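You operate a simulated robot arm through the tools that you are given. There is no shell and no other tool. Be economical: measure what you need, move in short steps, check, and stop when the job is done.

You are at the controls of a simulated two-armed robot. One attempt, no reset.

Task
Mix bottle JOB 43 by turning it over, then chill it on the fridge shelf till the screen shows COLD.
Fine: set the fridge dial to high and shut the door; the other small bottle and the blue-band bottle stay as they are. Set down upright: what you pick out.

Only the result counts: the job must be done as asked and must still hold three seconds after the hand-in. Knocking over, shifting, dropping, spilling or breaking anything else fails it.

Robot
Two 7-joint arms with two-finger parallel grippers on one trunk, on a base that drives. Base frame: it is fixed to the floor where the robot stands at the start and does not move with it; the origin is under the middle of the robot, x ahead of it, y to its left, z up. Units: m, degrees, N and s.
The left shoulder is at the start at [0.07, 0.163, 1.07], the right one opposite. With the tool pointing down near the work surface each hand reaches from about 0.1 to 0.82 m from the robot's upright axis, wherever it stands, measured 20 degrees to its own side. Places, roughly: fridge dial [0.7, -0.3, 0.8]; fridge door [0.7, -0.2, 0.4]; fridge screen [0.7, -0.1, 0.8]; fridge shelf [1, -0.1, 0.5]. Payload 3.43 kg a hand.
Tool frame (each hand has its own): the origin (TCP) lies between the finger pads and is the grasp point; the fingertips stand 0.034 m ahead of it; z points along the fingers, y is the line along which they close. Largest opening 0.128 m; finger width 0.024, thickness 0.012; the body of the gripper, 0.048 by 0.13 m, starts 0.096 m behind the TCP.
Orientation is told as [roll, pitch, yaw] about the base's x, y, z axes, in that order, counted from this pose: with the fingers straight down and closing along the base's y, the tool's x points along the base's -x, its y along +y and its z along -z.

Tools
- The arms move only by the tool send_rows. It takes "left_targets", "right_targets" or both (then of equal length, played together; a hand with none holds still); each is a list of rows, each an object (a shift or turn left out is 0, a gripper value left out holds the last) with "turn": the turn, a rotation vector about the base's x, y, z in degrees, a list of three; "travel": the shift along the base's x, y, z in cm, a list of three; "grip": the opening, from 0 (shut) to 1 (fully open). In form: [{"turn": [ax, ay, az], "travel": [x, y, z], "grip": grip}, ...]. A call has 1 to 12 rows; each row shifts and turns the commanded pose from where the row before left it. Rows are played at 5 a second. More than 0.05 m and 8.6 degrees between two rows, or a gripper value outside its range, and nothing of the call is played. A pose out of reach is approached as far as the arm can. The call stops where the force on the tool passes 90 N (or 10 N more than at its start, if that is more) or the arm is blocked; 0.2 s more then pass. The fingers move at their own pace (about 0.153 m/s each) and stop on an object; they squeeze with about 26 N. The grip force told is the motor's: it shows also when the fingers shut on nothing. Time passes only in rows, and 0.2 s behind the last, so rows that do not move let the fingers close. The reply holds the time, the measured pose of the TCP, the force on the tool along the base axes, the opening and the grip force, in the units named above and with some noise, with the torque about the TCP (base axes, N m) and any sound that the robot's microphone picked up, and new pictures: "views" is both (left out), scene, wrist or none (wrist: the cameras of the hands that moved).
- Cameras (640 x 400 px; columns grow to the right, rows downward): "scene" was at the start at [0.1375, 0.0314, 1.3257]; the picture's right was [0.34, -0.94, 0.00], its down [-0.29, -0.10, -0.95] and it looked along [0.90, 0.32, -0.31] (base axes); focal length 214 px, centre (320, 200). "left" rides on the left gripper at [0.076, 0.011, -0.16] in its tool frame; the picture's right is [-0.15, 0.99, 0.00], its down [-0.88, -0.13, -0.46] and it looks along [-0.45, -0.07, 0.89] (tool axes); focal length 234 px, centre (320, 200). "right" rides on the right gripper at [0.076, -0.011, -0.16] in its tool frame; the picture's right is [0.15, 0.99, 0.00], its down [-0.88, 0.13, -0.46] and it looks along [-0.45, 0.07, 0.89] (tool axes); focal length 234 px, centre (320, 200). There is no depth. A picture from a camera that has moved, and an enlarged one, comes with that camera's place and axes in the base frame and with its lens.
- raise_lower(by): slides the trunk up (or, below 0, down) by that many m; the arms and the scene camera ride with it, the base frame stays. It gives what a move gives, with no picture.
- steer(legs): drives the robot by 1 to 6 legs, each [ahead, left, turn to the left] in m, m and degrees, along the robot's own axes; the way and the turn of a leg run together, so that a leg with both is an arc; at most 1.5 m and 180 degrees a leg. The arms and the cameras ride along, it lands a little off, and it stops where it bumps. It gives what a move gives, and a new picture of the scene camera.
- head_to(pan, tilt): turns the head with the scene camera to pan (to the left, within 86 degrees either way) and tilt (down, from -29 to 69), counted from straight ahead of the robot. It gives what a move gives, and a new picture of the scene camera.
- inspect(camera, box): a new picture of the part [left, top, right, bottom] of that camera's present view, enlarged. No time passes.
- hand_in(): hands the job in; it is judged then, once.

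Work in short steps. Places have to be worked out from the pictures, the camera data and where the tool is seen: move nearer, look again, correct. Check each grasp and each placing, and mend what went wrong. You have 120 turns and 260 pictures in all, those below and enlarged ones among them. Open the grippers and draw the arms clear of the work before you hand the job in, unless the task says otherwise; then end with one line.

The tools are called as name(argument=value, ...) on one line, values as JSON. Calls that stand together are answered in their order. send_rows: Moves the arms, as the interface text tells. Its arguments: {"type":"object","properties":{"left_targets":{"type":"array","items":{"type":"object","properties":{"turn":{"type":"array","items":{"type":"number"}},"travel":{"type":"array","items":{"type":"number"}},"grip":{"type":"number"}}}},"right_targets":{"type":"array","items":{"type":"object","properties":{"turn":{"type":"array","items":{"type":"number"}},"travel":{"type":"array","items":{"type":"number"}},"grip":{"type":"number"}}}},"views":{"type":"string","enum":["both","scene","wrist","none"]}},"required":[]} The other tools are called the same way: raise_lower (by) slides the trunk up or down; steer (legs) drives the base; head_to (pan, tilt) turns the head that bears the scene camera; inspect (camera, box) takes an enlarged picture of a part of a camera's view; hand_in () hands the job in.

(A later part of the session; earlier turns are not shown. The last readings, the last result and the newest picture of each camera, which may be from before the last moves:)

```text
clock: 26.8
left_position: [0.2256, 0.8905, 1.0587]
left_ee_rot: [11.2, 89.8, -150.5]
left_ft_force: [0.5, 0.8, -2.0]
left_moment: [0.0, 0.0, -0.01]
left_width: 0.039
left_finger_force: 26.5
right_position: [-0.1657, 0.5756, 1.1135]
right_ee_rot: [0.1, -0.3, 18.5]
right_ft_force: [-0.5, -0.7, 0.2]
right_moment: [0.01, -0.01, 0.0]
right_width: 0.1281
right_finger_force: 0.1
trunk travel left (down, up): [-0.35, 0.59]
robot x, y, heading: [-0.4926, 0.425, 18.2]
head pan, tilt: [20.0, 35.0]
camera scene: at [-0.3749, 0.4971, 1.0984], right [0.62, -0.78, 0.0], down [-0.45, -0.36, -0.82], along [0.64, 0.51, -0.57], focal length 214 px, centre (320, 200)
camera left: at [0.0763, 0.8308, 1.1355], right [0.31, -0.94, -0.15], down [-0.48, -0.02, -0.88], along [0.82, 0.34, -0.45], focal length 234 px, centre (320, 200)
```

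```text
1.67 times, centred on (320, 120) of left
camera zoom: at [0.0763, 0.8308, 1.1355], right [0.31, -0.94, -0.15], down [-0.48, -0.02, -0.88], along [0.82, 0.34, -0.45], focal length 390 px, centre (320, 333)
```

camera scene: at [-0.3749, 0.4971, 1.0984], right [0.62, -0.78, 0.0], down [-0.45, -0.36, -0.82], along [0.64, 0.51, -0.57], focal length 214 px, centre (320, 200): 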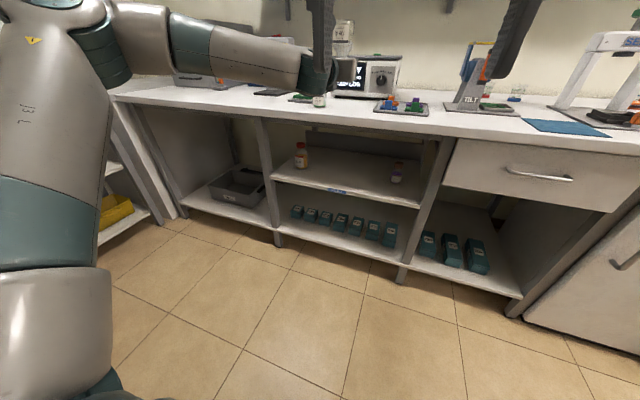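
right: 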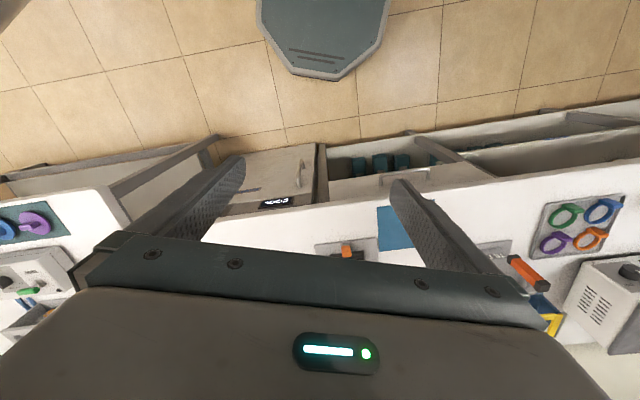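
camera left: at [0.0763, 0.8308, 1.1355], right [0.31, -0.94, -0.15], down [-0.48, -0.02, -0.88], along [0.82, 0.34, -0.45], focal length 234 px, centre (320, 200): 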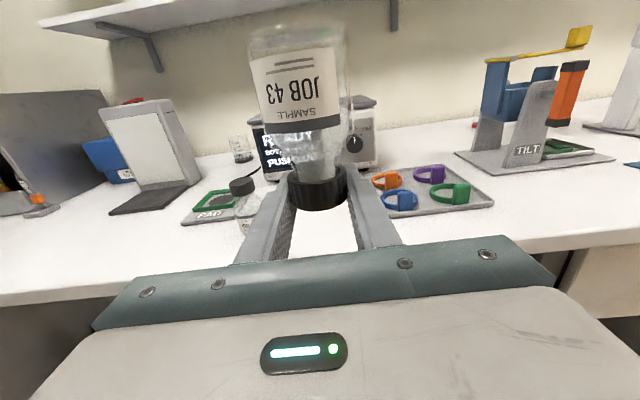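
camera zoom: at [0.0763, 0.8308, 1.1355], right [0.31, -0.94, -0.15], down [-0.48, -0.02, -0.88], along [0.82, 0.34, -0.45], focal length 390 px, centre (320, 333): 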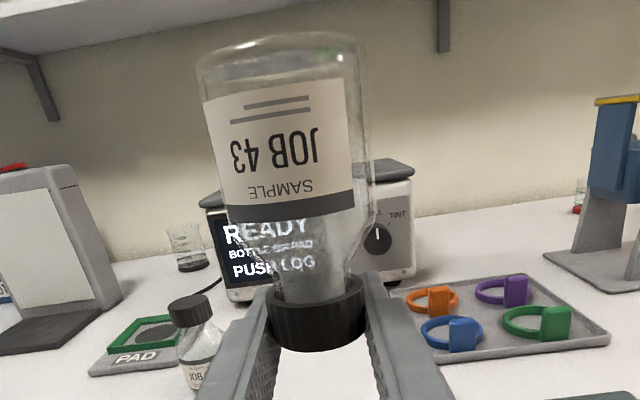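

Fully inverted and held. I turn it back upright the same way.

send_rows(left_targets=[{"turn": [-7.12, -2.36, 0]}, {"turn": [-7.12, -2.36, 0]}, {"turn": [-7.12, -2.36, 0]}, {"turn": [-7.12, -2.36, 0]}, {"turn": [-7.12, -2.36, 0]}, {"turn": [-7.12, -2.36, 0]}, {"turn": [-7.12, -2.36, 0]}, {"turn": [-7.12, -2.36, 0]}, {"turn": [-7.12, -2.36, 0]}, {"turn": [-7.12, -2.36, 0]}, {"turn": [-7.12, -2.36, 0]}, {"turn": [-7.12, -2.36, 0]}], views="none")

send_rows(left_targets=[{"turn": [-7.12, -2.36, 0]}, {"turn": [-7.12, -2.36, 0]}, {"turn": [-7.12, -2.36, 0]}, {"turn": [-7.12, -2.36, 0]}, {"turn": [-7.12, -2.36, 0]}, {"turn": [-7.12, -2.36, 0]}, {"turn": [-7.12, -2.36, 0]}, {"turn": [-7.12, -2.36, 0]}, {"turn": [-7.12, -2.36, 0]}, {"turn": [-7.12, -2.36, 0]}, {"turn": [-7.12, -2.36, 0]}, {"turn": [-7.12, -2.36, 0]}], views="none")

inspect(camera="scene", box=[310, 50, 374, 110])

inspect(camera="left", box=[200, 0, 440, 240])

```text
clock: 29.4
left_position: [0.2249, 0.8902, 1.0574]
left_ee_rot: [90.0, -0.2, -71.8]
left_ft_force: [0.0, -0.5, -1.2]
left_moment: [-0.08, -0.06, 0.01]
left_width: 0.0393
left_finger_force: 26.2
right_position: [-0.1643, 0.5762, 1.1131]
right_ee_rot: [0.1, -0.2, 18.5]
right_ft_force: [0.2, -0.6, 0.6]
right_moment: [-0.02, 0.03, 0.01]
right_width: 0.1279
right_finger_force: 0.1
trunk travel left (down, up): [-0.35, 0.59]
robot x, y, heading: [-0.4906, 0.4286, 18.3]
head pan, tilt: [20.0, 35.0]
```

```text
clock: 32.0
left_position: [0.2241, 0.8917, 1.059]
left_ee_rot: [-123.2, -89.7, 141.7]
left_ft_force: [0.2, 0.1, -2.0]
left_moment: [0.0, 0.02, 0.01]
left_width: 0.0392
left_finger_force: 25.7
right_position: [-0.1651, 0.577, 1.1131]
right_ee_rot: [0.2, 0.0, 18.5]
right_ft_force: [0.1, 0.4, -0.2]
right_moment: [-0.03, 0.0, 0.0]
right_width: 0.1279
right_finger_force: 0.1
trunk travel left (down, up): [-0.35, 0.59]
robot x, y, heading: [-0.491, 0.4248, 18.2]
head pan, tilt: [20.0, 35.0]
```

```text
6.67 times, centred on (342, 80) of scene
camera zoom: at [-0.3749, 0.4972, 1.0984], right [0.62, -0.78, 0.0], down [-0.45, -0.36, -0.82], along [0.64, 0.51, -0.57], focal length 1430 px, centre (173, 1000)
```

zoom: 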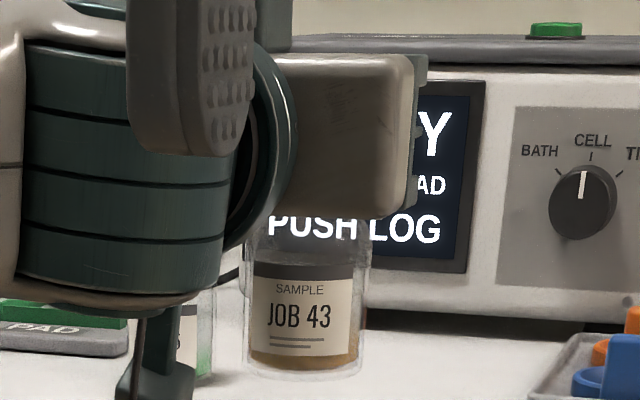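

```text
1.67 times, centred on (320, 120) of left
camera zoom: at [0.0681, 0.8517, 0.9828], right [-0.31, 0.94, 0.14], down [-0.39, -0.27, 0.88], along [0.86, 0.22, 0.45], focal length 390 px, centre (320, 333)
```

zoom: 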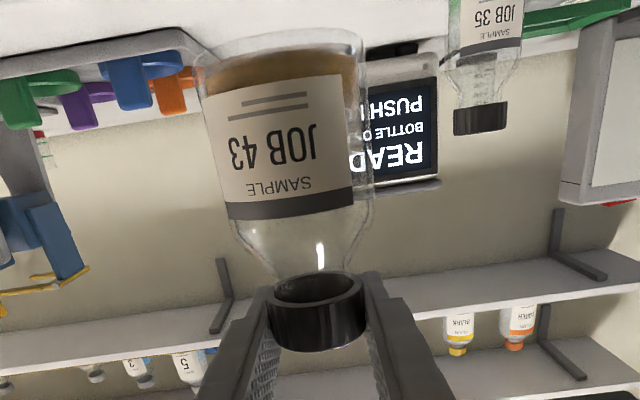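

It is upright again. I look closely at the liquid to judge whether it is mixed.

inspect(camera="left", box=[260, 0, 350, 60])

```text
6.67 times, centred on (305, 30) of left
camera zoom: at [0.0681, 0.8517, 0.9828], right [-0.31, 0.94, 0.14], down [-0.39, -0.27, 0.88], along [0.86, 0.22, 0.45], focal length 1561 px, centre (420, 1333)
```

zoom: 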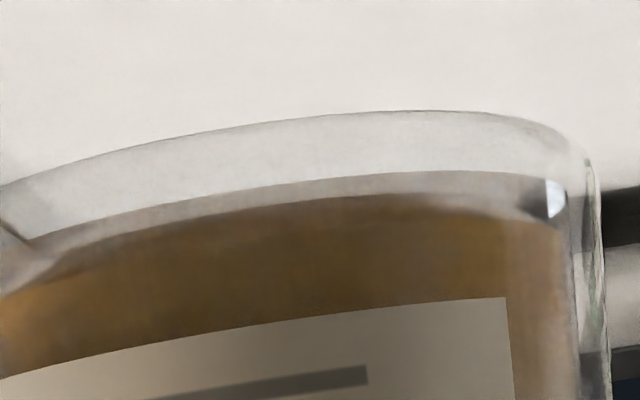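

The liquid looks uniform amber. To be sure of the mixing, I invert once more with a longer hold upside down.

send_rows(left_targets=[{"turn": [7.12, 2.36, 0]}, {"turn": [7.12, 2.36, 0]}, {"turn": [7.12, 2.36, 0]}, {"turn": [7.12, 2.36, 0]}, {"turn": [7.12, 2.36, 0]}, {"turn": [7.12, 2.36, 0]}, {"turn": [7.12, 2.36, 0]}, {"turn": [7.12, 2.36, 0]}, {"turn": [7.12, 2.36, 0]}, {"turn": [7.12, 2.36, 0]}, {"turn": [7.12, 2.36, 0]}, {"turn": [7.12, 2.36, 0]}], views="none")

send_rows(left_targets=[{"turn": [7.12, 2.36, 0]}, {"turn": [7.12, 2.36, 0]}, {"turn": [7.12, 2.36, 0]}, {"turn": [7.12, 2.36, 0]}, {"turn": [7.12, 2.36, 0]}, {"turn": [7.12, 2.36, 0]}, {"turn": [7.12, 2.36, 0]}, {"turn": [7.12, 2.36, 0]}, {"turn": [7.12, 2.36, 0]}, {"turn": [7.12, 2.36, 0]}, {"turn": [7.12, 2.36, 0]}, {"turn": [7.12, 2.36, 0]}], views="none")

send_rows(left_targets=[{}, {}, {}, {}, {}, {}, {}, {}, {}, {}], views="wrist")

send_rows(left_targets=[{"turn": [-7.12, -2.36, 0]}, {"turn": [-7.12, -2.36, 0]}, {"turn": [-7.12, -2.36, 0]}, {"turn": [-7.12, -2.36, 0]}, {"turn": [-7.12, -2.36, 0]}, {"turn": [-7.12, -2.36, 0]}, {"turn": [-7.12, -2.36, 0]}, {"turn": [-7.12, -2.36, 0]}, {"turn": [-7.12, -2.36, 0]}, {"turn": [-7.12, -2.36, 0]}, {"turn": [-7.12, -2.36, 0]}, {"turn": [-7.12, -2.36, 0]}], views="none")

send_rows(left_targets=[{"turn": [-7.12, -2.36, 0]}, {"turn": [-7.12, -2.36, 0]}, {"turn": [-7.12, -2.36, 0]}, {"turn": [-7.12, -2.36, 0]}, {"turn": [-7.12, -2.36, 0]}, {"turn": [-7.12, -2.36, 0]}, {"turn": [-7.12, -2.36, 0]}, {"turn": [-7.12, -2.36, 0]}, {"turn": [-7.12, -2.36, 0]}, {"turn": [-7.12, -2.36, 0]}, {"turn": [-7.12, -2.36, 0]}, {"turn": [-7.12, -2.36, 0]}], views="wrist")

```text
clock: 34.6
left_position: [0.2247, 0.8915, 1.0583]
left_ee_rot: [90.1, 0.1, -71.8]
left_ft_force: [0.1, -0.2, -1.2]
left_moment: [-0.1, -0.08, 0.01]
left_width: 0.039
left_finger_force: 26.1
right_position: [-0.1639, 0.5762, 1.1132]
right_ee_rot: [0.1, -0.2, 18.5]
right_ft_force: [0.6, 0.2, 1.2]
right_moment: [-0.02, 0.04, 0.0]
right_width: 0.128
right_finger_force: 0.1
trunk travel left (down, up): [-0.35, 0.59]
robot x, y, heading: [-0.4941, 0.4274, 18.1]
head pan, tilt: [20.0, 35.0]
```

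```text
clock: 37.2
left_position: [0.225, 0.8909, 1.0584]
left_ee_rot: [-15.4, 89.8, -177.1]
left_ft_force: [0.5, 0.3, -2.0]
left_moment: [0.03, -0.01, 0.01]
left_width: 0.0392
left_finger_force: 26.2
right_position: [-0.1643, 0.576, 1.1132]
right_ee_rot: [0.1, -0.2, 18.5]
right_ft_force: [0.2, 0.7, 0.1]
right_moment: [0.02, -0.03, 0.0]
right_width: 0.1282
right_finger_force: 0.1
trunk travel left (down, up): [-0.35, 0.59]
robot x, y, heading: [-0.492, 0.4275, 18.4]
head pan, tilt: [20.0, 35.0]
```

```text
clock: 39.4
left_position: [0.2241, 0.8896, 1.0583]
left_ee_rot: [17.1, 89.8, -144.7]
left_ft_force: [0.0, -1.7, -1.8]
left_moment: [0.0, 0.0, -0.01]
left_width: 0.0391
left_finger_force: 26.6
right_position: [-0.1652, 0.5774, 1.1136]
right_ee_rot: [0.1, -0.2, 18.5]
right_ft_force: [-0.2, -0.5, 0.2]
right_moment: [0.0, 0.01, 0.0]
right_width: 0.1282
right_finger_force: 0.1
trunk travel left (down, up): [-0.35, 0.59]
robot x, y, heading: [-0.4926, 0.4252, 18.3]
head pan, tilt: [20.0, 35.0]
camera left: at [0.076, 0.8305, 1.1352], right [0.31, -0.94, -0.15], down [-0.48, -0.02, -0.88], along [0.82, 0.34, -0.45], focal length 234 px, centre (320, 200)
```

left: 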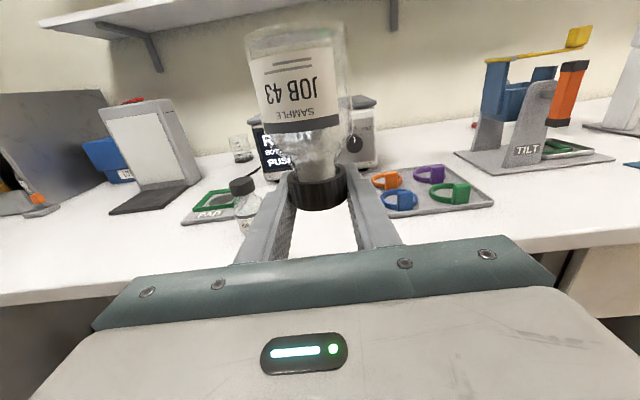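

```text
clock: 42.0
left_position: [0.225, 0.8904, 1.0604]
left_ee_rot: [90.0, -0.1, -71.8]
left_ft_force: [0.4, -0.5, -2.1]
left_moment: [-0.08, -0.06, 0.03]
left_width: 0.039
left_finger_force: 26.1
right_position: [-0.164, 0.5765, 1.1139]
right_ee_rot: [0.1, -0.2, 18.4]
right_ft_force: [0.1, 0.0, 1.2]
right_moment: [0.06, 0.02, -0.01]
right_width: 0.1279
right_finger_force: 0.0
trunk travel left (down, up): [-0.35, 0.59]
robot x, y, heading: [-0.4943, 0.4288, 18.3]
head pan, tilt: [20.0, 35.0]
```

```text
clock: 44.6
left_position: [0.2251, 0.8903, 1.0584]
left_ee_rot: [-124.4, -89.8, 142.8]
left_ft_force: [-1.0, 0.5, -1.7]
left_moment: [-0.01, -0.03, 0.01]
left_width: 0.039
left_finger_force: 25.9
right_position: [-0.1661, 0.5764, 1.1139]
right_ee_rot: [0.1, -0.2, 18.5]
right_ft_force: [-0.5, -0.2, -0.4]
right_moment: [-0.01, -0.02, 0.0]
right_width: 0.1281
right_finger_force: 0.0
trunk travel left (down, up): [-0.35, 0.59]
robot x, y, heading: [-0.4939, 0.4273, 18.3]
head pan, tilt: [20.0, 35.0]
camera left: at [0.0689, 0.8515, 0.983], right [-0.31, 0.94, 0.14], down [-0.39, -0.27, 0.88], along [0.86, 0.22, 0.45], focal length 234 px, centre (320, 200)
```

left: 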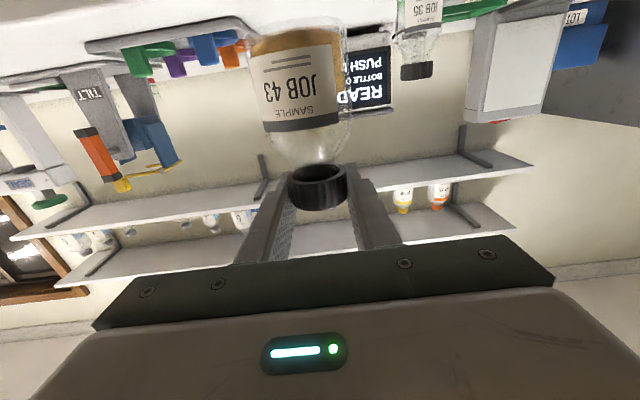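

Mixed. Now I drive right along the bench to the fridge, keeping the bottle clear, and look at it.

steer(legs=[[0, -0.7, 0]])

head_to(pan=-15, tilt=30)

```text
clock: 48.5
left_position: [0.4483, 0.2117, 1.0583]
left_ee_rot: [-154.9, -89.8, 172.8]
left_ft_force: [-0.6, 0.0, -2.0]
left_moment: [0.03, -0.05, -0.01]
left_width: 0.039
left_finger_force: 26.3
right_position: [0.0574, -0.1003, 1.1132]
right_ee_rot: [0.2, -0.2, 18.1]
right_ft_force: [-0.2, 0.5, -0.2]
right_moment: [0.01, -0.02, -0.01]
right_width: 0.128
right_finger_force: 0.0
trunk travel left (down, up): [-0.35, 0.59]
robot x, y, heading: [-0.2701, -0.2437, 18.0]
head pan, tilt: [20.0, 35.0]
camera scene: at [-0.1535, -0.1778, 1.0985], right [0.61, -0.79, 0.0], down [-0.45, -0.35, -0.82], along [0.65, 0.5, -0.57], focal length 214 px, centre (320, 200)
```

scene: 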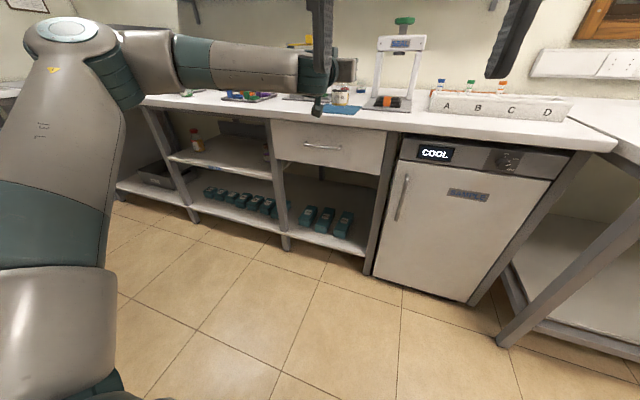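

```text
clock: 49.5
left_position: [0.4484, 0.2115, 1.0585]
left_ee_rot: [-146.0, -89.8, 164.1]
left_ft_force: [1.1, -0.5, -1.4]
left_moment: [0.03, -0.01, 0.01]
left_width: 0.0393
left_finger_force: 26.1
right_position: [0.0571, -0.0993, 1.1125]
right_ee_rot: [0.1, -0.1, 18.2]
right_ft_force: [-0.8, 0.3, 0.2]
right_moment: [0.0, 0.0, 0.02]
right_width: 0.1282
right_finger_force: 0.1
trunk travel left (down, up): [-0.35, 0.59]
robot x, y, heading: [-0.271, -0.2468, 18.0]
head pan, tilt: [-15.0, 30.0]
camera scene: at [-0.1328, -0.2269, 1.1062], right [0.05, -1.0, 0.0], down [-0.5, -0.03, -0.87], along [0.86, 0.04, -0.5], focal length 214 px, centre (320, 200)
```

scene: 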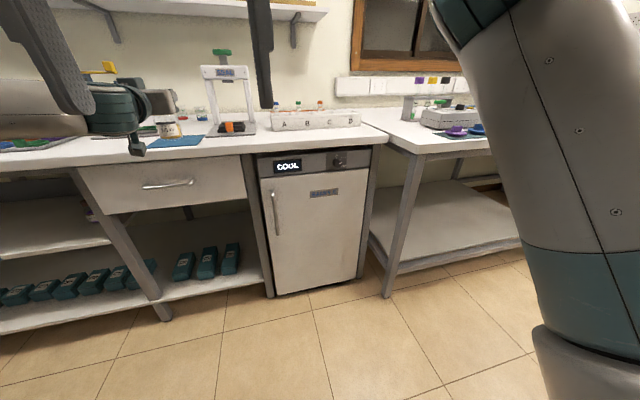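

inspect(camera="scene", box=[240, 140, 400, 240])

inspect(camera="scene", box=[318, 145, 366, 175])

```text
4.00 times, centred on (320, 190) of scene
camera zoom: at [-0.1328, -0.2269, 1.1062], right [0.05, -1.0, 0.0], down [-0.5, -0.03, -0.87], along [0.86, 0.04, -0.5], focal length 858 px, centre (320, 240)
```

zoom: 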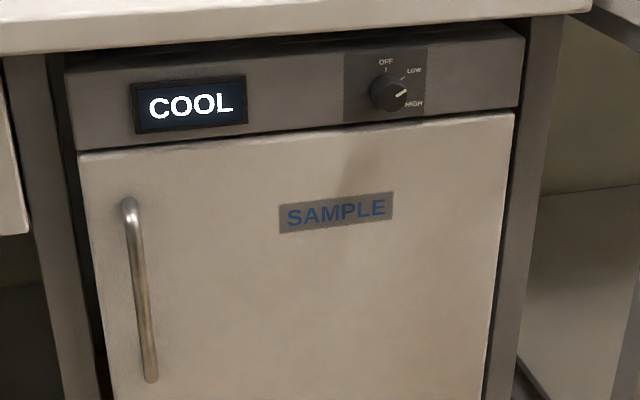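

```text
13.33 times, centred on (342, 160) of scene
camera zoom: at [-0.1328, -0.2269, 1.1062], right [0.05, -1.0, 0.0], down [-0.5, -0.03, -0.87], along [0.86, 0.04, -0.5], focal length 2860 px, centre (27, 733)
```

zoom: 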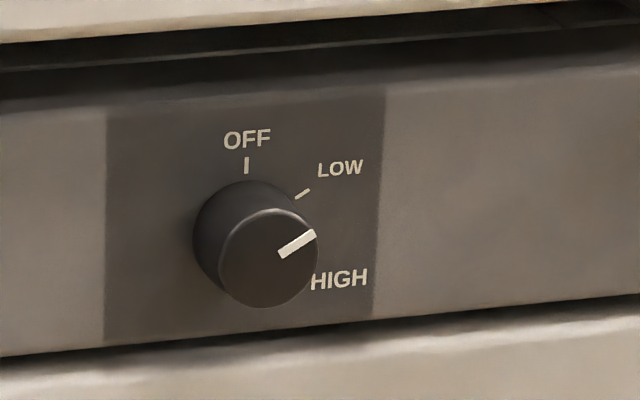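

The dial points at LOW (about 60° from OFF); HIGH is about 60° further clockwise. The dial is near (0.69, -0.25, 0.80). I retract the left arm with the bottle and bring the right hand level, pointing at the fridge.

send_rows(left_targets=[{"travel": [-3.2, 0.65, 0]}, {"travel": [-3.2, 0.65, 0]}, {"travel": [-3.2, 0.65, 0]}, {"travel": [-3.2, 0.65, 0]}, {"travel": [-3.2, 0.65, 0]}, {"travel": [-3.2, 0.65, 0]}, {"travel": [-3.2, 0.65, 0]}, {}, {}, {}, {}], right_targets=[{"turn": [2.54, -7.78, 0], "travel": [3.05, -2.23, -1.4], "grip": 0.6}, {"turn": [2.54, -7.78, 0], "travel": [3.05, -2.23, -1.4]}, {"turn": [2.54, -7.78, 0], "travel": [3.05, -2.23, -1.4]}, {"turn": [2.54, -7.78, 0], "travel": [3.05, -2.23, -1.4]}, {"turn": [2.54, -7.78, 0], "travel": [3.05, -2.23, -1.4]}, {"turn": [2.54, -7.78, 0], "travel": [3.05, -2.23, -1.4]}, {"turn": [2.54, -7.78, 0], "travel": [3.05, -2.23, -1.4]}, {"turn": [2.54, -7.78, 0], "travel": [3.05, -2.23, -1.4]}, {"turn": [2.54, -7.78, 0], "travel": [3.05, -2.23, -1.4]}, {"turn": [2.54, -7.78, 0], "travel": [3.05, -2.23, -1.4]}, {"turn": [2.54, -7.78, 0], "travel": [3.05, -2.23, -1.4]}])

```text
clock: 51.9
left_position: [0.2211, 0.2544, 1.0593]
left_ee_rot: [-168.0, -89.8, -173.9]
left_ft_force: [0.6, 0.9, -1.4]
left_moment: [-0.03, 0.02, 0.04]
left_width: 0.0391
left_finger_force: 25.9
right_position: [0.395, -0.3455, 0.9572]
right_ee_rot: [-167.3, -89.7, -174.5]
right_ft_force: [-0.4, -0.3, 0.1]
right_moment: [-0.03, 0.02, 0.02]
right_width: 0.0769
right_finger_force: 0.2
right hand out of reach, approached as far as the arm can: row 10
trunk travel left (down, up): [-0.35, 0.59]
robot x, y, heading: [-0.2717, -0.2461, 17.5]
head pan, tilt: [-15.0, 30.0]
camera scene: at [-0.1326, -0.2279, 1.1064], right [0.05, -1.0, 0.0], down [-0.5, -0.03, -0.87], along [0.86, 0.04, -0.5], focal length 214 px, centre (320, 200)
camera right: at [0.248, -0.4052, 0.8827], right [-0.31, 0.94, -0.15], down [-0.48, -0.02, 0.88], along [0.82, 0.34, 0.45], focal length 234 px, centre (320, 200)
camera left: at [0.0647, 0.2175, 0.9834], right [-0.31, 0.94, 0.15], down [-0.4, -0.27, 0.88], along [0.87, 0.21, 0.45], focal length 234 px, centre (320, 200)
```

scene: 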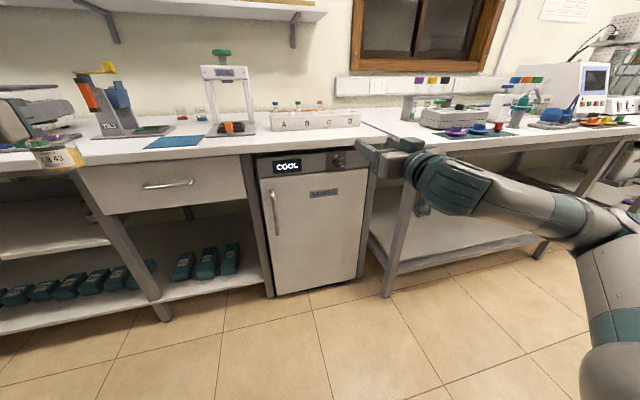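
right: 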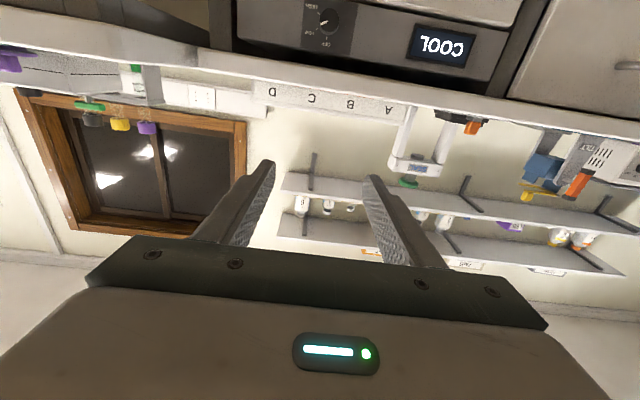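
left: 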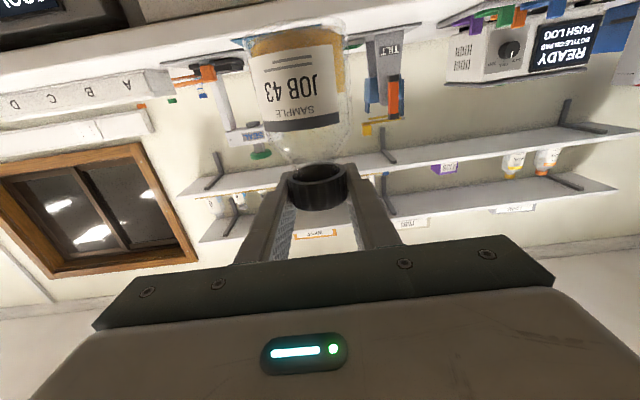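

The dial is dead ahead of the right hand, lower by about 0.16 m. I drive 0.12 m forward and lower the trunk by 0.155 m.

steer(legs=[[0.12, 0, 0]])

raise_lower(by=-0.155)

send_rows(right_targets=[{}])

```text
clock: 53.1
left_position: [0.3375, 0.2932, 1.0577]
left_ee_rot: [-122.7, -89.9, 140.6]
left_ft_force: [0.6, -0.1, -2.7]
left_moment: [0.01, -0.04, -0.01]
left_width: 0.0391
left_finger_force: 25.7
right_position: [0.5109, -0.3093, 0.9581]
right_ee_rot: [-171.0, -90.0, -171.0]
right_ft_force: [-0.4, -0.1, -0.7]
right_moment: [0.01, 0.02, 0.05]
right_width: 0.0765
right_finger_force: 0.1
trunk travel left (down, up): [-0.35, 0.59]
robot x, y, heading: [-0.1583, -0.2123, 18.0]
head pan, tilt: [-15.0, 30.0]
camera scene: at [-0.0173, -0.1902, 1.1061], right [0.05, -1.0, 0.0], down [-0.5, -0.02, -0.87], along [0.86, 0.04, -0.5], focal length 214 px, centre (320, 200)
```

scene: 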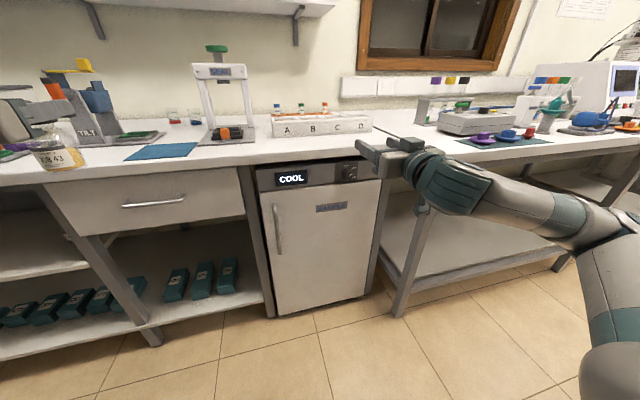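

```text
clock: 54.9
left_position: [0.3369, 0.2929, 0.9035]
left_ee_rot: [-147.9, -89.8, 165.9]
left_ft_force: [-0.1, -0.6, -1.1]
left_moment: [-0.02, 0.04, 0.02]
left_width: 0.0389
left_finger_force: 26.1
right_position: [0.5085, -0.3093, 0.8041]
right_ee_rot: [-174.6, -89.8, -167.2]
right_ft_force: [0.4, 0.1, -0.1]
right_moment: [-0.02, -0.01, -0.01]
right_width: 0.0768
right_finger_force: 0.1
trunk travel left (down, up): [-0.195, 0.745]
robot x, y, heading: [-0.1549, -0.2102, 17.6]
head pan, tilt: [-15.0, 30.0]
```

```text
clock: 55.3
left_position: [0.3363, 0.2923, 0.9037]
left_ee_rot: [-144.3, -89.9, 162.1]
left_ft_force: [0.4, -0.3, -2.5]
left_moment: [0.02, 0.02, -0.02]
left_width: 0.0388
left_finger_force: 27.0
right_position: [0.5107, -0.3078, 0.8033]
right_ee_rot: [-173.6, -89.8, -168.2]
right_ft_force: [0.6, 0.4, 0.3]
right_moment: [-0.02, -0.02, -0.02]
right_width: 0.0768
right_finger_force: 0.1
trunk travel left (down, up): [-0.195, 0.745]
robot x, y, heading: [-0.155, -0.2121, 17.7]
head pan, tilt: [-15.0, 30.0]
camera scene: at [-0.0185, -0.1906, 0.9513], right [0.05, -1.0, 0.0], down [-0.5, -0.02, -0.87], along [0.86, 0.04, -0.5], focal length 214 px, centre (320, 200)
camera right: at [0.3615, -0.3686, 0.7283], right [-0.31, 0.94, -0.15], down [-0.48, -0.02, 0.88], along [0.82, 0.34, 0.45], focal length 234 px, centre (320, 200)
```

scene: 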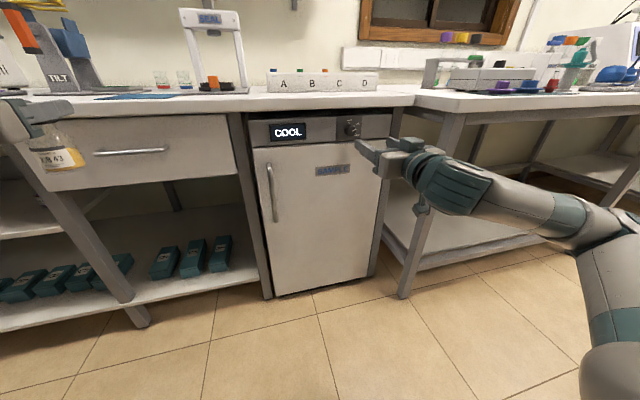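
right: 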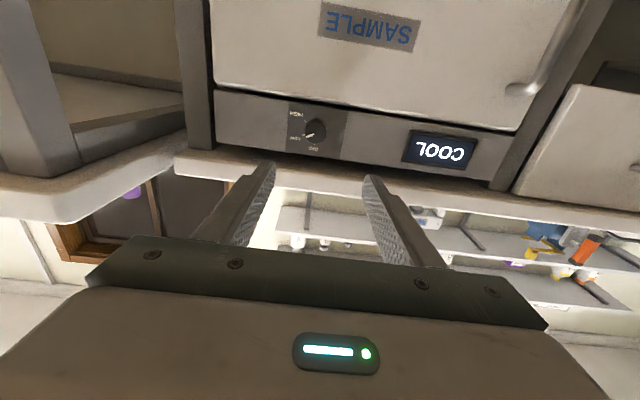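

Triangulated: dial at (0.692, -0.259, 0.793), i.e. 0.187 m ahead, 8 mm right and 1 cm below the TCP. I advance 11 cm with that correction.

send_rows(right_targets=[{"travel": [2.68, 0.67, -0.25]}, {"travel": [2.68, 0.67, -0.25]}, {"travel": [2.68, 0.67, -0.25]}, {"travel": [2.68, 0.67, -0.25]}], views="both")

inspect(camera="scene", box=[320, 100, 416, 160])

inspect(camera="right", box=[220, 60, 412, 180])

```text
clock: 56.3
left_position: [0.3359, 0.2913, 0.9029]
left_ee_rot: [-140.2, -89.9, 158.0]
left_ft_force: [1.1, 0.6, -2.0]
left_moment: [0.03, -0.02, 0.0]
left_width: 0.0391
left_finger_force: 26.5
right_position: [0.5905, -0.2908, 0.7952]
right_ee_rot: [-39.5, -89.9, 57.6]
right_ft_force: [-0.2, 1.2, -0.8]
right_moment: [0.01, 0.02, -0.01]
right_width: 0.0768
right_finger_force: 0.0
right hand out of reach, approached as far as the arm can: row 4
trunk travel left (down, up): [-0.195, 0.745]
robot x, y, heading: [-0.1547, -0.2126, 17.8]
head pan, tilt: [-15.0, 30.0]
camera scene: at [-0.0183, -0.1906, 0.9512], right [0.05, -1.0, 0.0], down [-0.5, -0.02, -0.87], along [0.86, 0.04, -0.5], focal length 214 px, centre (320, 200)
camera right: at [0.4427, -0.3504, 0.7212], right [-0.31, 0.94, -0.15], down [-0.47, -0.02, 0.88], along [0.83, 0.34, 0.45], focal length 234 px, centre (320, 200)
```

scene: 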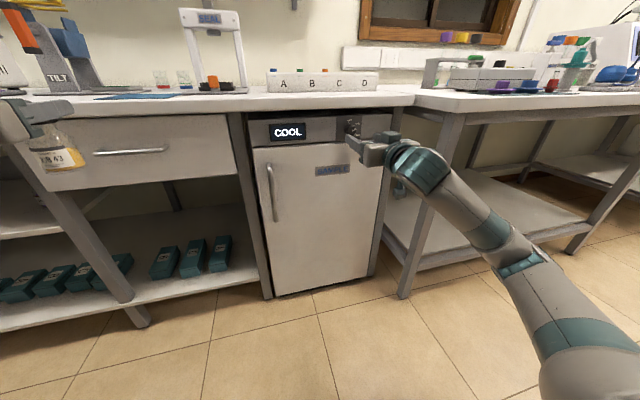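
right: 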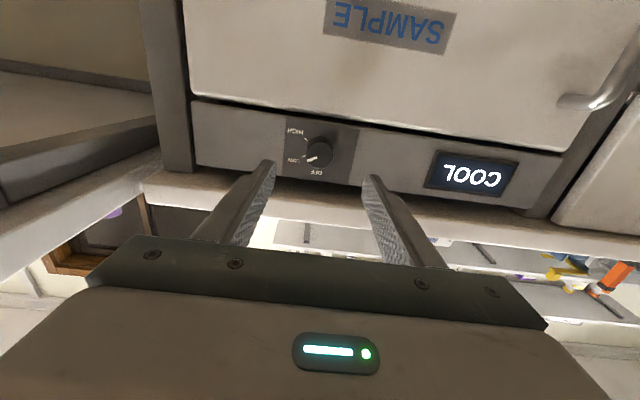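

```text
6.67 times, centred on (368, 130) of scene
camera zoom: at [-0.0183, -0.1906, 0.9512], right [0.05, -1.0, 0.0], down [-0.5, -0.02, -0.87], along [0.86, 0.04, -0.5], focal length 1430 px, centre (0, 667)
```

zoom: 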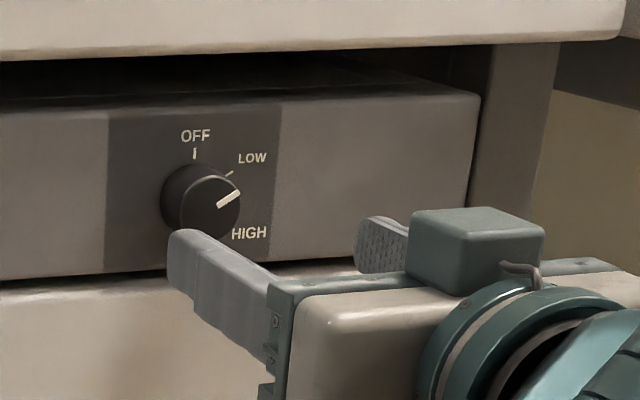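

```text
3.33 times, centred on (316, 120) of right
camera zoom: at [0.4427, -0.3504, 0.7212], right [-0.31, 0.94, -0.15], down [-0.47, -0.02, 0.88], along [0.83, 0.34, 0.45], focal length 781 px, centre (333, 467)
```

zoom: 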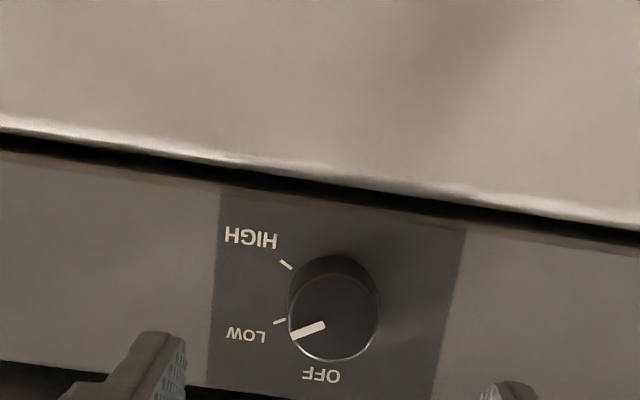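

Well aligned laterally and in height, but the arm is at full stretch. I drive 5 cm forward.

steer(legs=[[0.05, 0, 0]])

inspect(camera="right", box=[220, 60, 412, 180])

inspect(camera="scene", box=[320, 100, 416, 160])

```text
clock: 57.2
left_position: [0.3847, 0.3067, 0.9036]
left_ee_rot: [-132.6, -89.9, 150.5]
left_ft_force: [-0.1, -0.1, -2.2]
left_moment: [0.01, -0.03, 0.0]
left_width: 0.0389
left_finger_force: 26.6
right_position: [0.6398, -0.2738, 0.7962]
right_ee_rot: [-31.9, -90.0, 50.2]
right_ft_force: [0.2, -0.1, -0.2]
right_moment: [0.0, -0.05, 0.0]
right_width: 0.0769
right_finger_force: 0.1
trunk travel left (down, up): [-0.195, 0.745]
robot x, y, heading: [-0.1119, -0.1932, 18.0]
head pan, tilt: [-15.0, 30.0]
camera scene: at [0.0304, -0.1749, 0.9511], right [0.05, -1.0, 0.0], down [-0.5, -0.02, -0.87], along [0.86, 0.04, -0.5], focal length 214 px, centre (320, 200)
```

scene: 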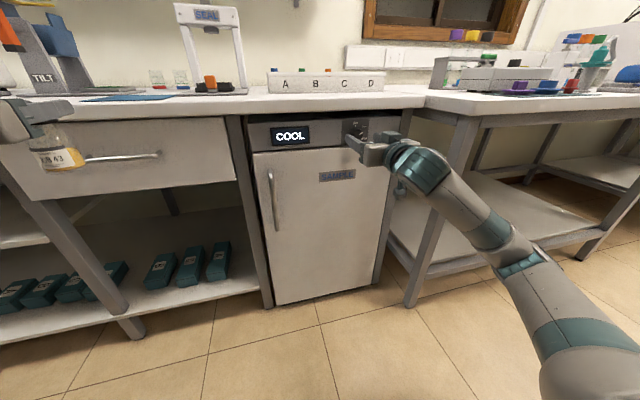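

```text
3.33 times, centred on (316, 120) of right
camera zoom: at [0.4912, -0.3346, 0.7213], right [-0.31, 0.94, -0.15], down [-0.47, -0.02, 0.88], along [0.83, 0.34, 0.45], focal length 781 px, centre (333, 467)
```

zoom: 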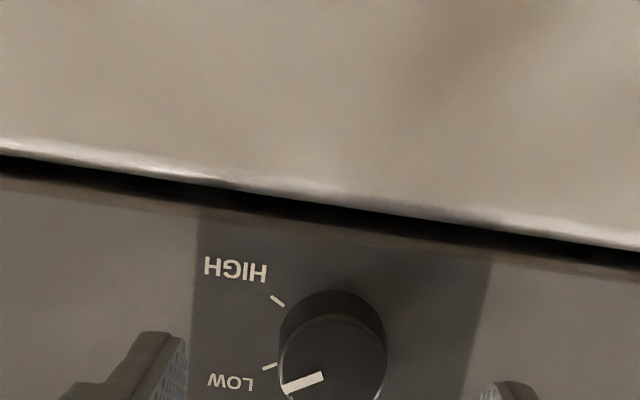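

```text
6.67 times, centred on (368, 130) of scene
camera zoom: at [0.0304, -0.1749, 0.9511], right [0.05, -1.0, 0.0], down [-0.5, -0.02, -0.87], along [0.86, 0.04, -0.5], focal length 1430 px, centre (0, 667)
```

zoom: 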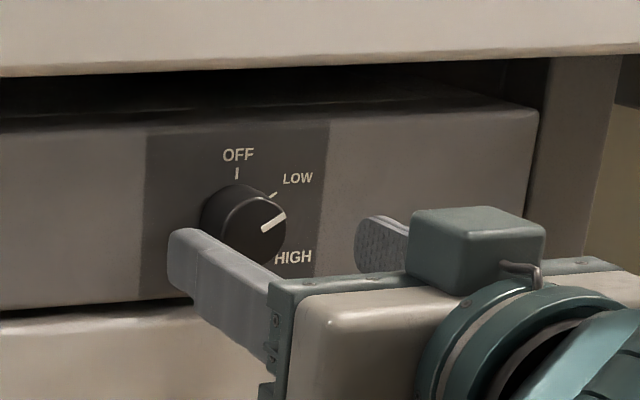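

The knob face is 5.6 cm ahead and centred. I advance 3.6 cm so the fingertips straddle it, then close.

send_rows(right_targets=[{"travel": [1.71, 0.56, 0]}, {"travel": [1.71, 0.56, 0]}, {}, {"grip": 0.15}, {"grip": 0.1}, {"grip": 0.1}, {"grip": 0.1}], views="wrist")

inspect(camera="scene", box=[320, 100, 416, 160])

```text
clock: 58.8
left_position: [0.384, 0.3077, 0.9029]
left_ee_rot: [-140.8, -89.9, 158.6]
left_ft_force: [0.8, -0.5, -0.9]
left_moment: [0.01, 0.03, 0.0]
left_width: 0.0389
left_finger_force: 26.3
right_position: [0.6583, -0.2745, 0.7925]
right_ee_rot: [-3.6, -89.9, 21.8]
right_ft_force: [0.3, 0.0, 0.0]
right_moment: [0.01, 0.03, 0.0]
right_width: 0.0126
right_finger_force: 0.1
right hand out of reach, approached as far as the arm can: row 1, 2
trunk travel left (down, up): [-0.195, 0.745]
robot x, y, heading: [-0.1044, -0.1929, 17.7]
head pan, tilt: [-15.0, 30.0]
camera right: at [0.5096, -0.3351, 0.7186], right [-0.31, 0.94, -0.15], down [-0.47, -0.02, 0.88], along [0.83, 0.34, 0.45], focal length 234 px, centre (320, 200)
```

right: 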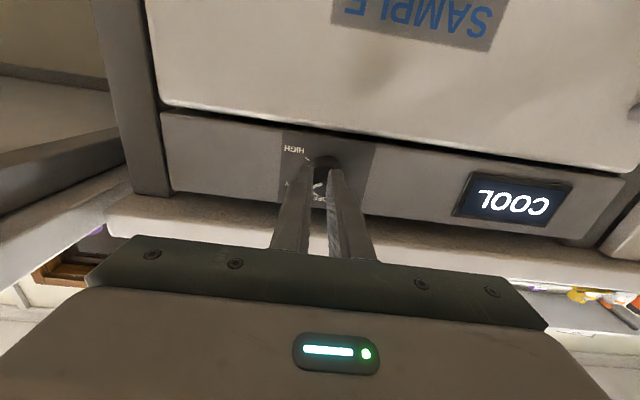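

```text
6.67 times, centred on (368, 130) of scene
camera zoom: at [0.03, -0.175, 0.9513], right [0.05, -1.0, 0.0], down [-0.5, -0.02, -0.87], along [0.86, 0.04, -0.5], focal length 1430 px, centre (0, 667)
```

zoom: 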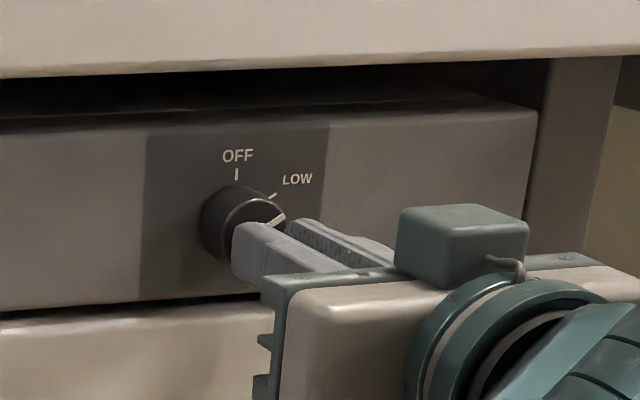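

The arm stopped short of the knob: too stretched. I open, draw the right hand back 8 cm, raise the left hand well above the bench level, and then drive nearer.

send_rows(right_targets=[{"grip": 0.6, "travel": [-2.5, -0.85, 0]}, {"travel": [-2.5, -0.85, 0]}, {"travel": [-2.5, -0.85, 0]}, {}, {}], left_targets=[{"travel": [-0.5, -0.1, 4]}, {"travel": [-0.5, -0.1, 4]}, {"travel": [-0.5, -0.1, 4]}, {"travel": [-0.5, -0.1, 4]}, {"travel": [-0.5, -0.1, 4]}], views="none")

steer(legs=[[0.1, 0, 0]])

inspect(camera="right", box=[220, 60, 412, 180])

```text
clock: 60.0
left_position: [0.3603, 0.2999, 1.1055]
left_ee_rot: [-150.4, -89.9, 168.2]
left_ft_force: [0.2, 0.3, -1.7]
left_moment: [0.05, -0.02, -0.01]
left_width: 0.039
left_finger_force: 26.4
right_position: [0.5825, -0.2987, 0.7937]
right_ee_rot: [-170.9, -90.0, -171.0]
right_ft_force: [0.0, 0.0, -0.2]
right_moment: [0.0, -0.01, -0.02]
right_width: 0.0767
right_finger_force: 0.0
trunk travel left (down, up): [-0.195, 0.745]
robot x, y, heading: [-0.1076, -0.1921, 17.8]
head pan, tilt: [-15.0, 30.0]
```

```text
clock: 61.2
left_position: [0.4549, 0.3325, 1.1044]
left_ee_rot: [-117.5, -89.9, 135.2]
left_ft_force: [0.4, -0.4, -2.2]
left_moment: [0.0, -0.05, 0.0]
left_width: 0.039
left_finger_force: 26.2
right_position: [0.6779, -0.2684, 0.7929]
right_ee_rot: [-24.6, -89.9, 42.9]
right_ft_force: [0.8, -0.4, 0.4]
right_moment: [0.0, 0.0, 0.0]
right_width: 0.0768
right_finger_force: 0.1
trunk travel left (down, up): [-0.195, 0.745]
robot x, y, heading: [-0.0135, -0.167, 17.8]
head pan, tilt: [-15.0, 30.0]
camera scene: at [0.1251, -0.1444, 0.9511], right [0.05, -1.0, 0.0], down [-0.5, -0.02, -0.87], along [0.86, 0.04, -0.5], focal length 214 px, centre (320, 200)
```

scene: 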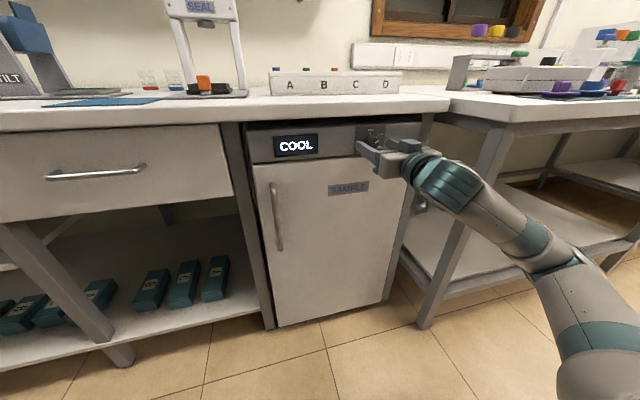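

```text
3.33 times, centred on (316, 120) of right
camera zoom: at [0.5292, -0.3289, 0.7181], right [-0.31, 0.94, -0.15], down [-0.47, -0.02, 0.88], along [0.83, 0.34, 0.45], focal length 781 px, centre (333, 467)
```

zoom: 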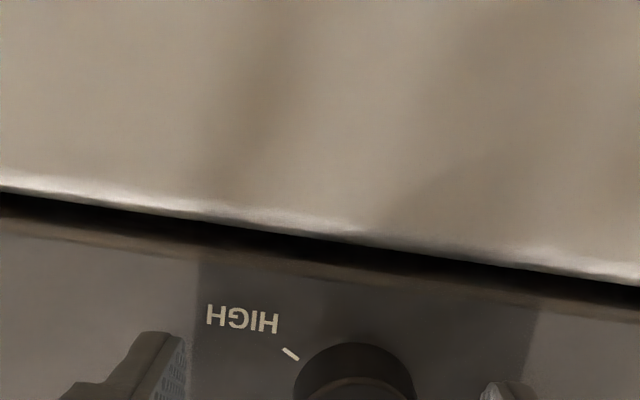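

The fingertips should now straddle the knob, which lies about 6 mm left of the tool axis. I shift left 6 mm and check.

send_rows(right_targets=[{"travel": [-0.2, 0.57, 0]}, {}], views="wrist")

inspect(camera="scene", box=[330, 110, 426, 170])

```text
clock: 61.8
left_position: [0.4551, 0.332, 1.1047]
left_ee_rot: [-128.1, -90.0, 145.9]
left_ft_force: [-0.7, 0.2, -1.0]
left_moment: [0.03, -0.01, -0.05]
left_width: 0.039
left_finger_force: 26.1
right_position: [0.6745, -0.2639, 0.7936]
right_ee_rot: [-80.5, -89.9, 98.5]
right_ft_force: [-0.1, 0.5, 0.1]
right_moment: [0.02, -0.01, 0.0]
right_width: 0.0768
right_finger_force: 0.0
trunk travel left (down, up): [-0.195, 0.745]
robot x, y, heading: [-0.0144, -0.1626, 17.9]
head pan, tilt: [-15.0, 30.0]
camera right: at [0.5262, -0.3244, 0.7186], right [-0.31, 0.94, -0.15], down [-0.47, -0.02, 0.88], along [0.82, 0.34, 0.45], focal length 234 px, centre (320, 200)
```

right: 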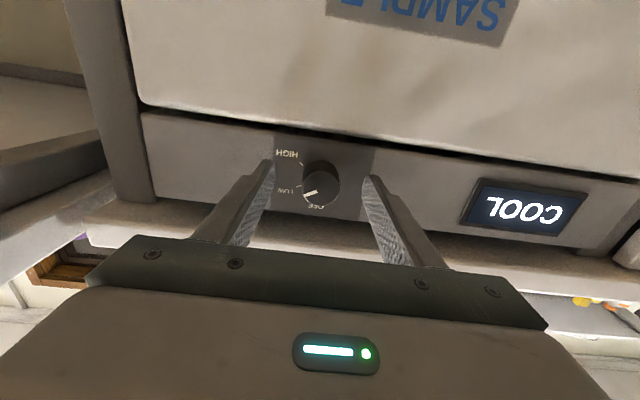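

```text
6.67 times, centred on (378, 140) of scene
camera zoom: at [0.1246, -0.1446, 0.9513], right [0.05, -1.0, 0.0], down [-0.5, -0.02, -0.87], along [0.86, 0.04, -0.5], focal length 1430 px, centre (-67, 600)
```

zoom: 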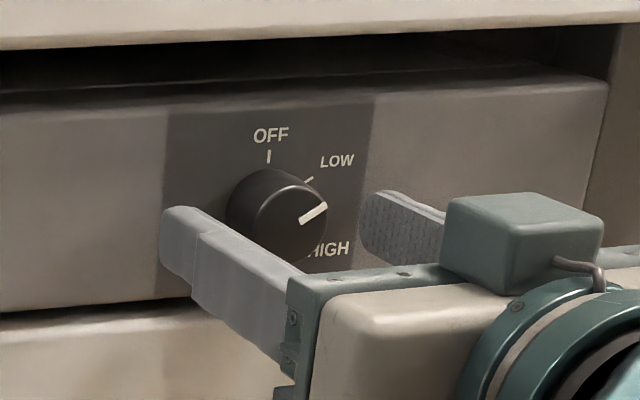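

The knob sits between the fingertips. I close on it.

send_rows(right_targets=[{"grip": 0.3}, {"grip": 0.15}, {"grip": 0.1}, {"grip": 0.1}], views="wrist")

inspect(camera="scene", box=[330, 110, 426, 170])

```text
clock: 62.8
left_position: [0.4551, 0.3327, 1.1034]
left_ee_rot: [-126.7, -89.8, 144.5]
left_ft_force: [0.5, 0.4, -1.2]
left_moment: [0.0, 0.0, 0.01]
left_width: 0.0393
left_finger_force: 26.1
right_position: [0.6743, -0.2644, 0.7938]
right_ee_rot: [-55.8, -89.9, 74.0]
right_ft_force: [-2.6, 5.0, -2.3]
right_moment: [0.03, -0.05, 0.22]
right_width: 0.0328
right_finger_force: 45.0
trunk travel left (down, up): [-0.195, 0.745]
robot x, y, heading: [-0.0104, -0.166, 17.6]
head pan, tilt: [-15.0, 30.0]
camera right: at [0.526, -0.3237, 0.7186], right [-0.31, 0.94, -0.15], down [-0.47, -0.02, 0.88], along [0.82, 0.34, 0.45], focal length 234 px, centre (320, 200)
```

right: 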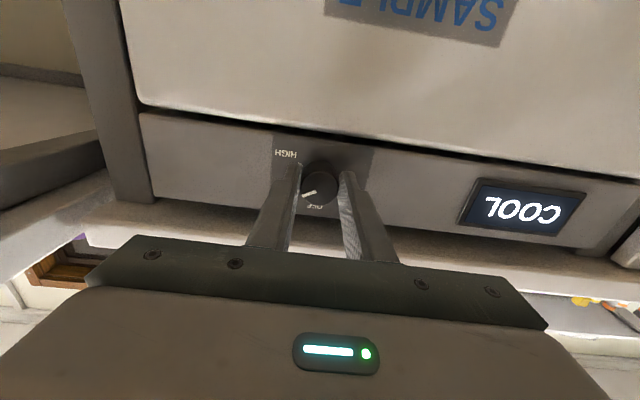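

```text
6.67 times, centred on (378, 140) of scene
camera zoom: at [0.1244, -0.1441, 0.9512], right [0.05, -1.0, 0.0], down [-0.5, -0.03, -0.87], along [0.86, 0.04, -0.5], focal length 1430 px, centre (-67, 600)
```

zoom: 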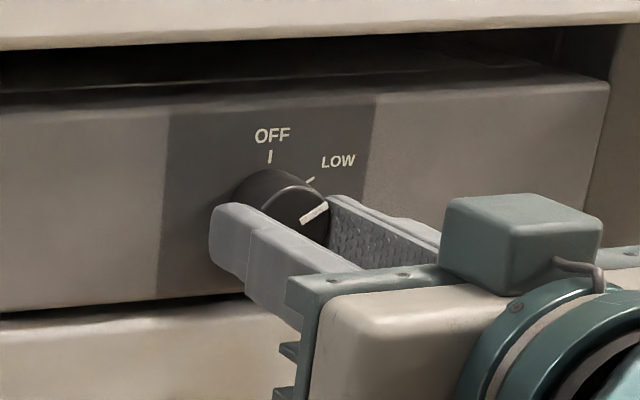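

The knob is held (0.033 m). I turn it clockwise by 30° first.

send_rows(right_targets=[{"turn": [7.14, 2.3, 0]}, {"turn": [7.14, 2.3, 0]}, {"turn": [7.14, 2.3, 0]}, {"turn": [7.14, 2.3, 0]}], views="wrist")

inspect(camera="scene", box=[330, 110, 426, 170])

```text
clock: 63.8
left_position: [0.4532, 0.333, 1.105]
left_ee_rot: [-116.2, -89.8, 134.1]
left_ft_force: [0.2, -0.1, -1.8]
left_moment: [-0.02, -0.01, -0.02]
left_width: 0.0389
left_finger_force: 26.4
right_position: [0.6735, -0.2609, 0.7937]
right_ee_rot: [90.3, -60.1, -72.0]
right_ft_force: [-6.9, 14.7, -2.4]
right_moment: [-0.08, 0.05, 0.65]
right_width: 0.0323
right_finger_force: 45.6
trunk travel left (down, up): [-0.195, 0.745]
robot x, y, heading: [-0.0115, -0.1646, 17.6]
head pan, tilt: [-15.0, 30.0]
camera right: at [0.5132, -0.2844, 0.723], right [-0.29, 0.88, 0.37], down [-0.33, -0.46, 0.83], along [0.9, 0.12, 0.43], focal length 234 px, centre (320, 200)
```

right: 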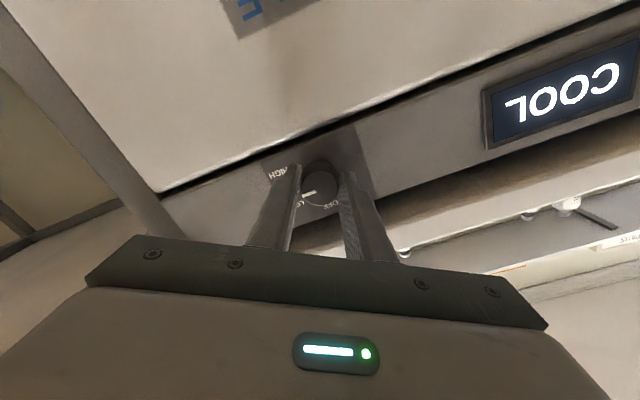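

```text
6.67 times, centred on (378, 140) of scene
camera zoom: at [0.1241, -0.1433, 0.9514], right [0.05, -1.0, 0.0], down [-0.5, -0.03, -0.87], along [0.86, 0.04, -0.5], focal length 1430 px, centre (-67, 600)
```

zoom: 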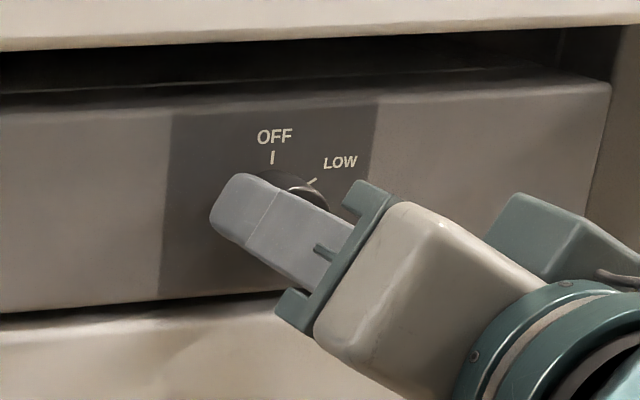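

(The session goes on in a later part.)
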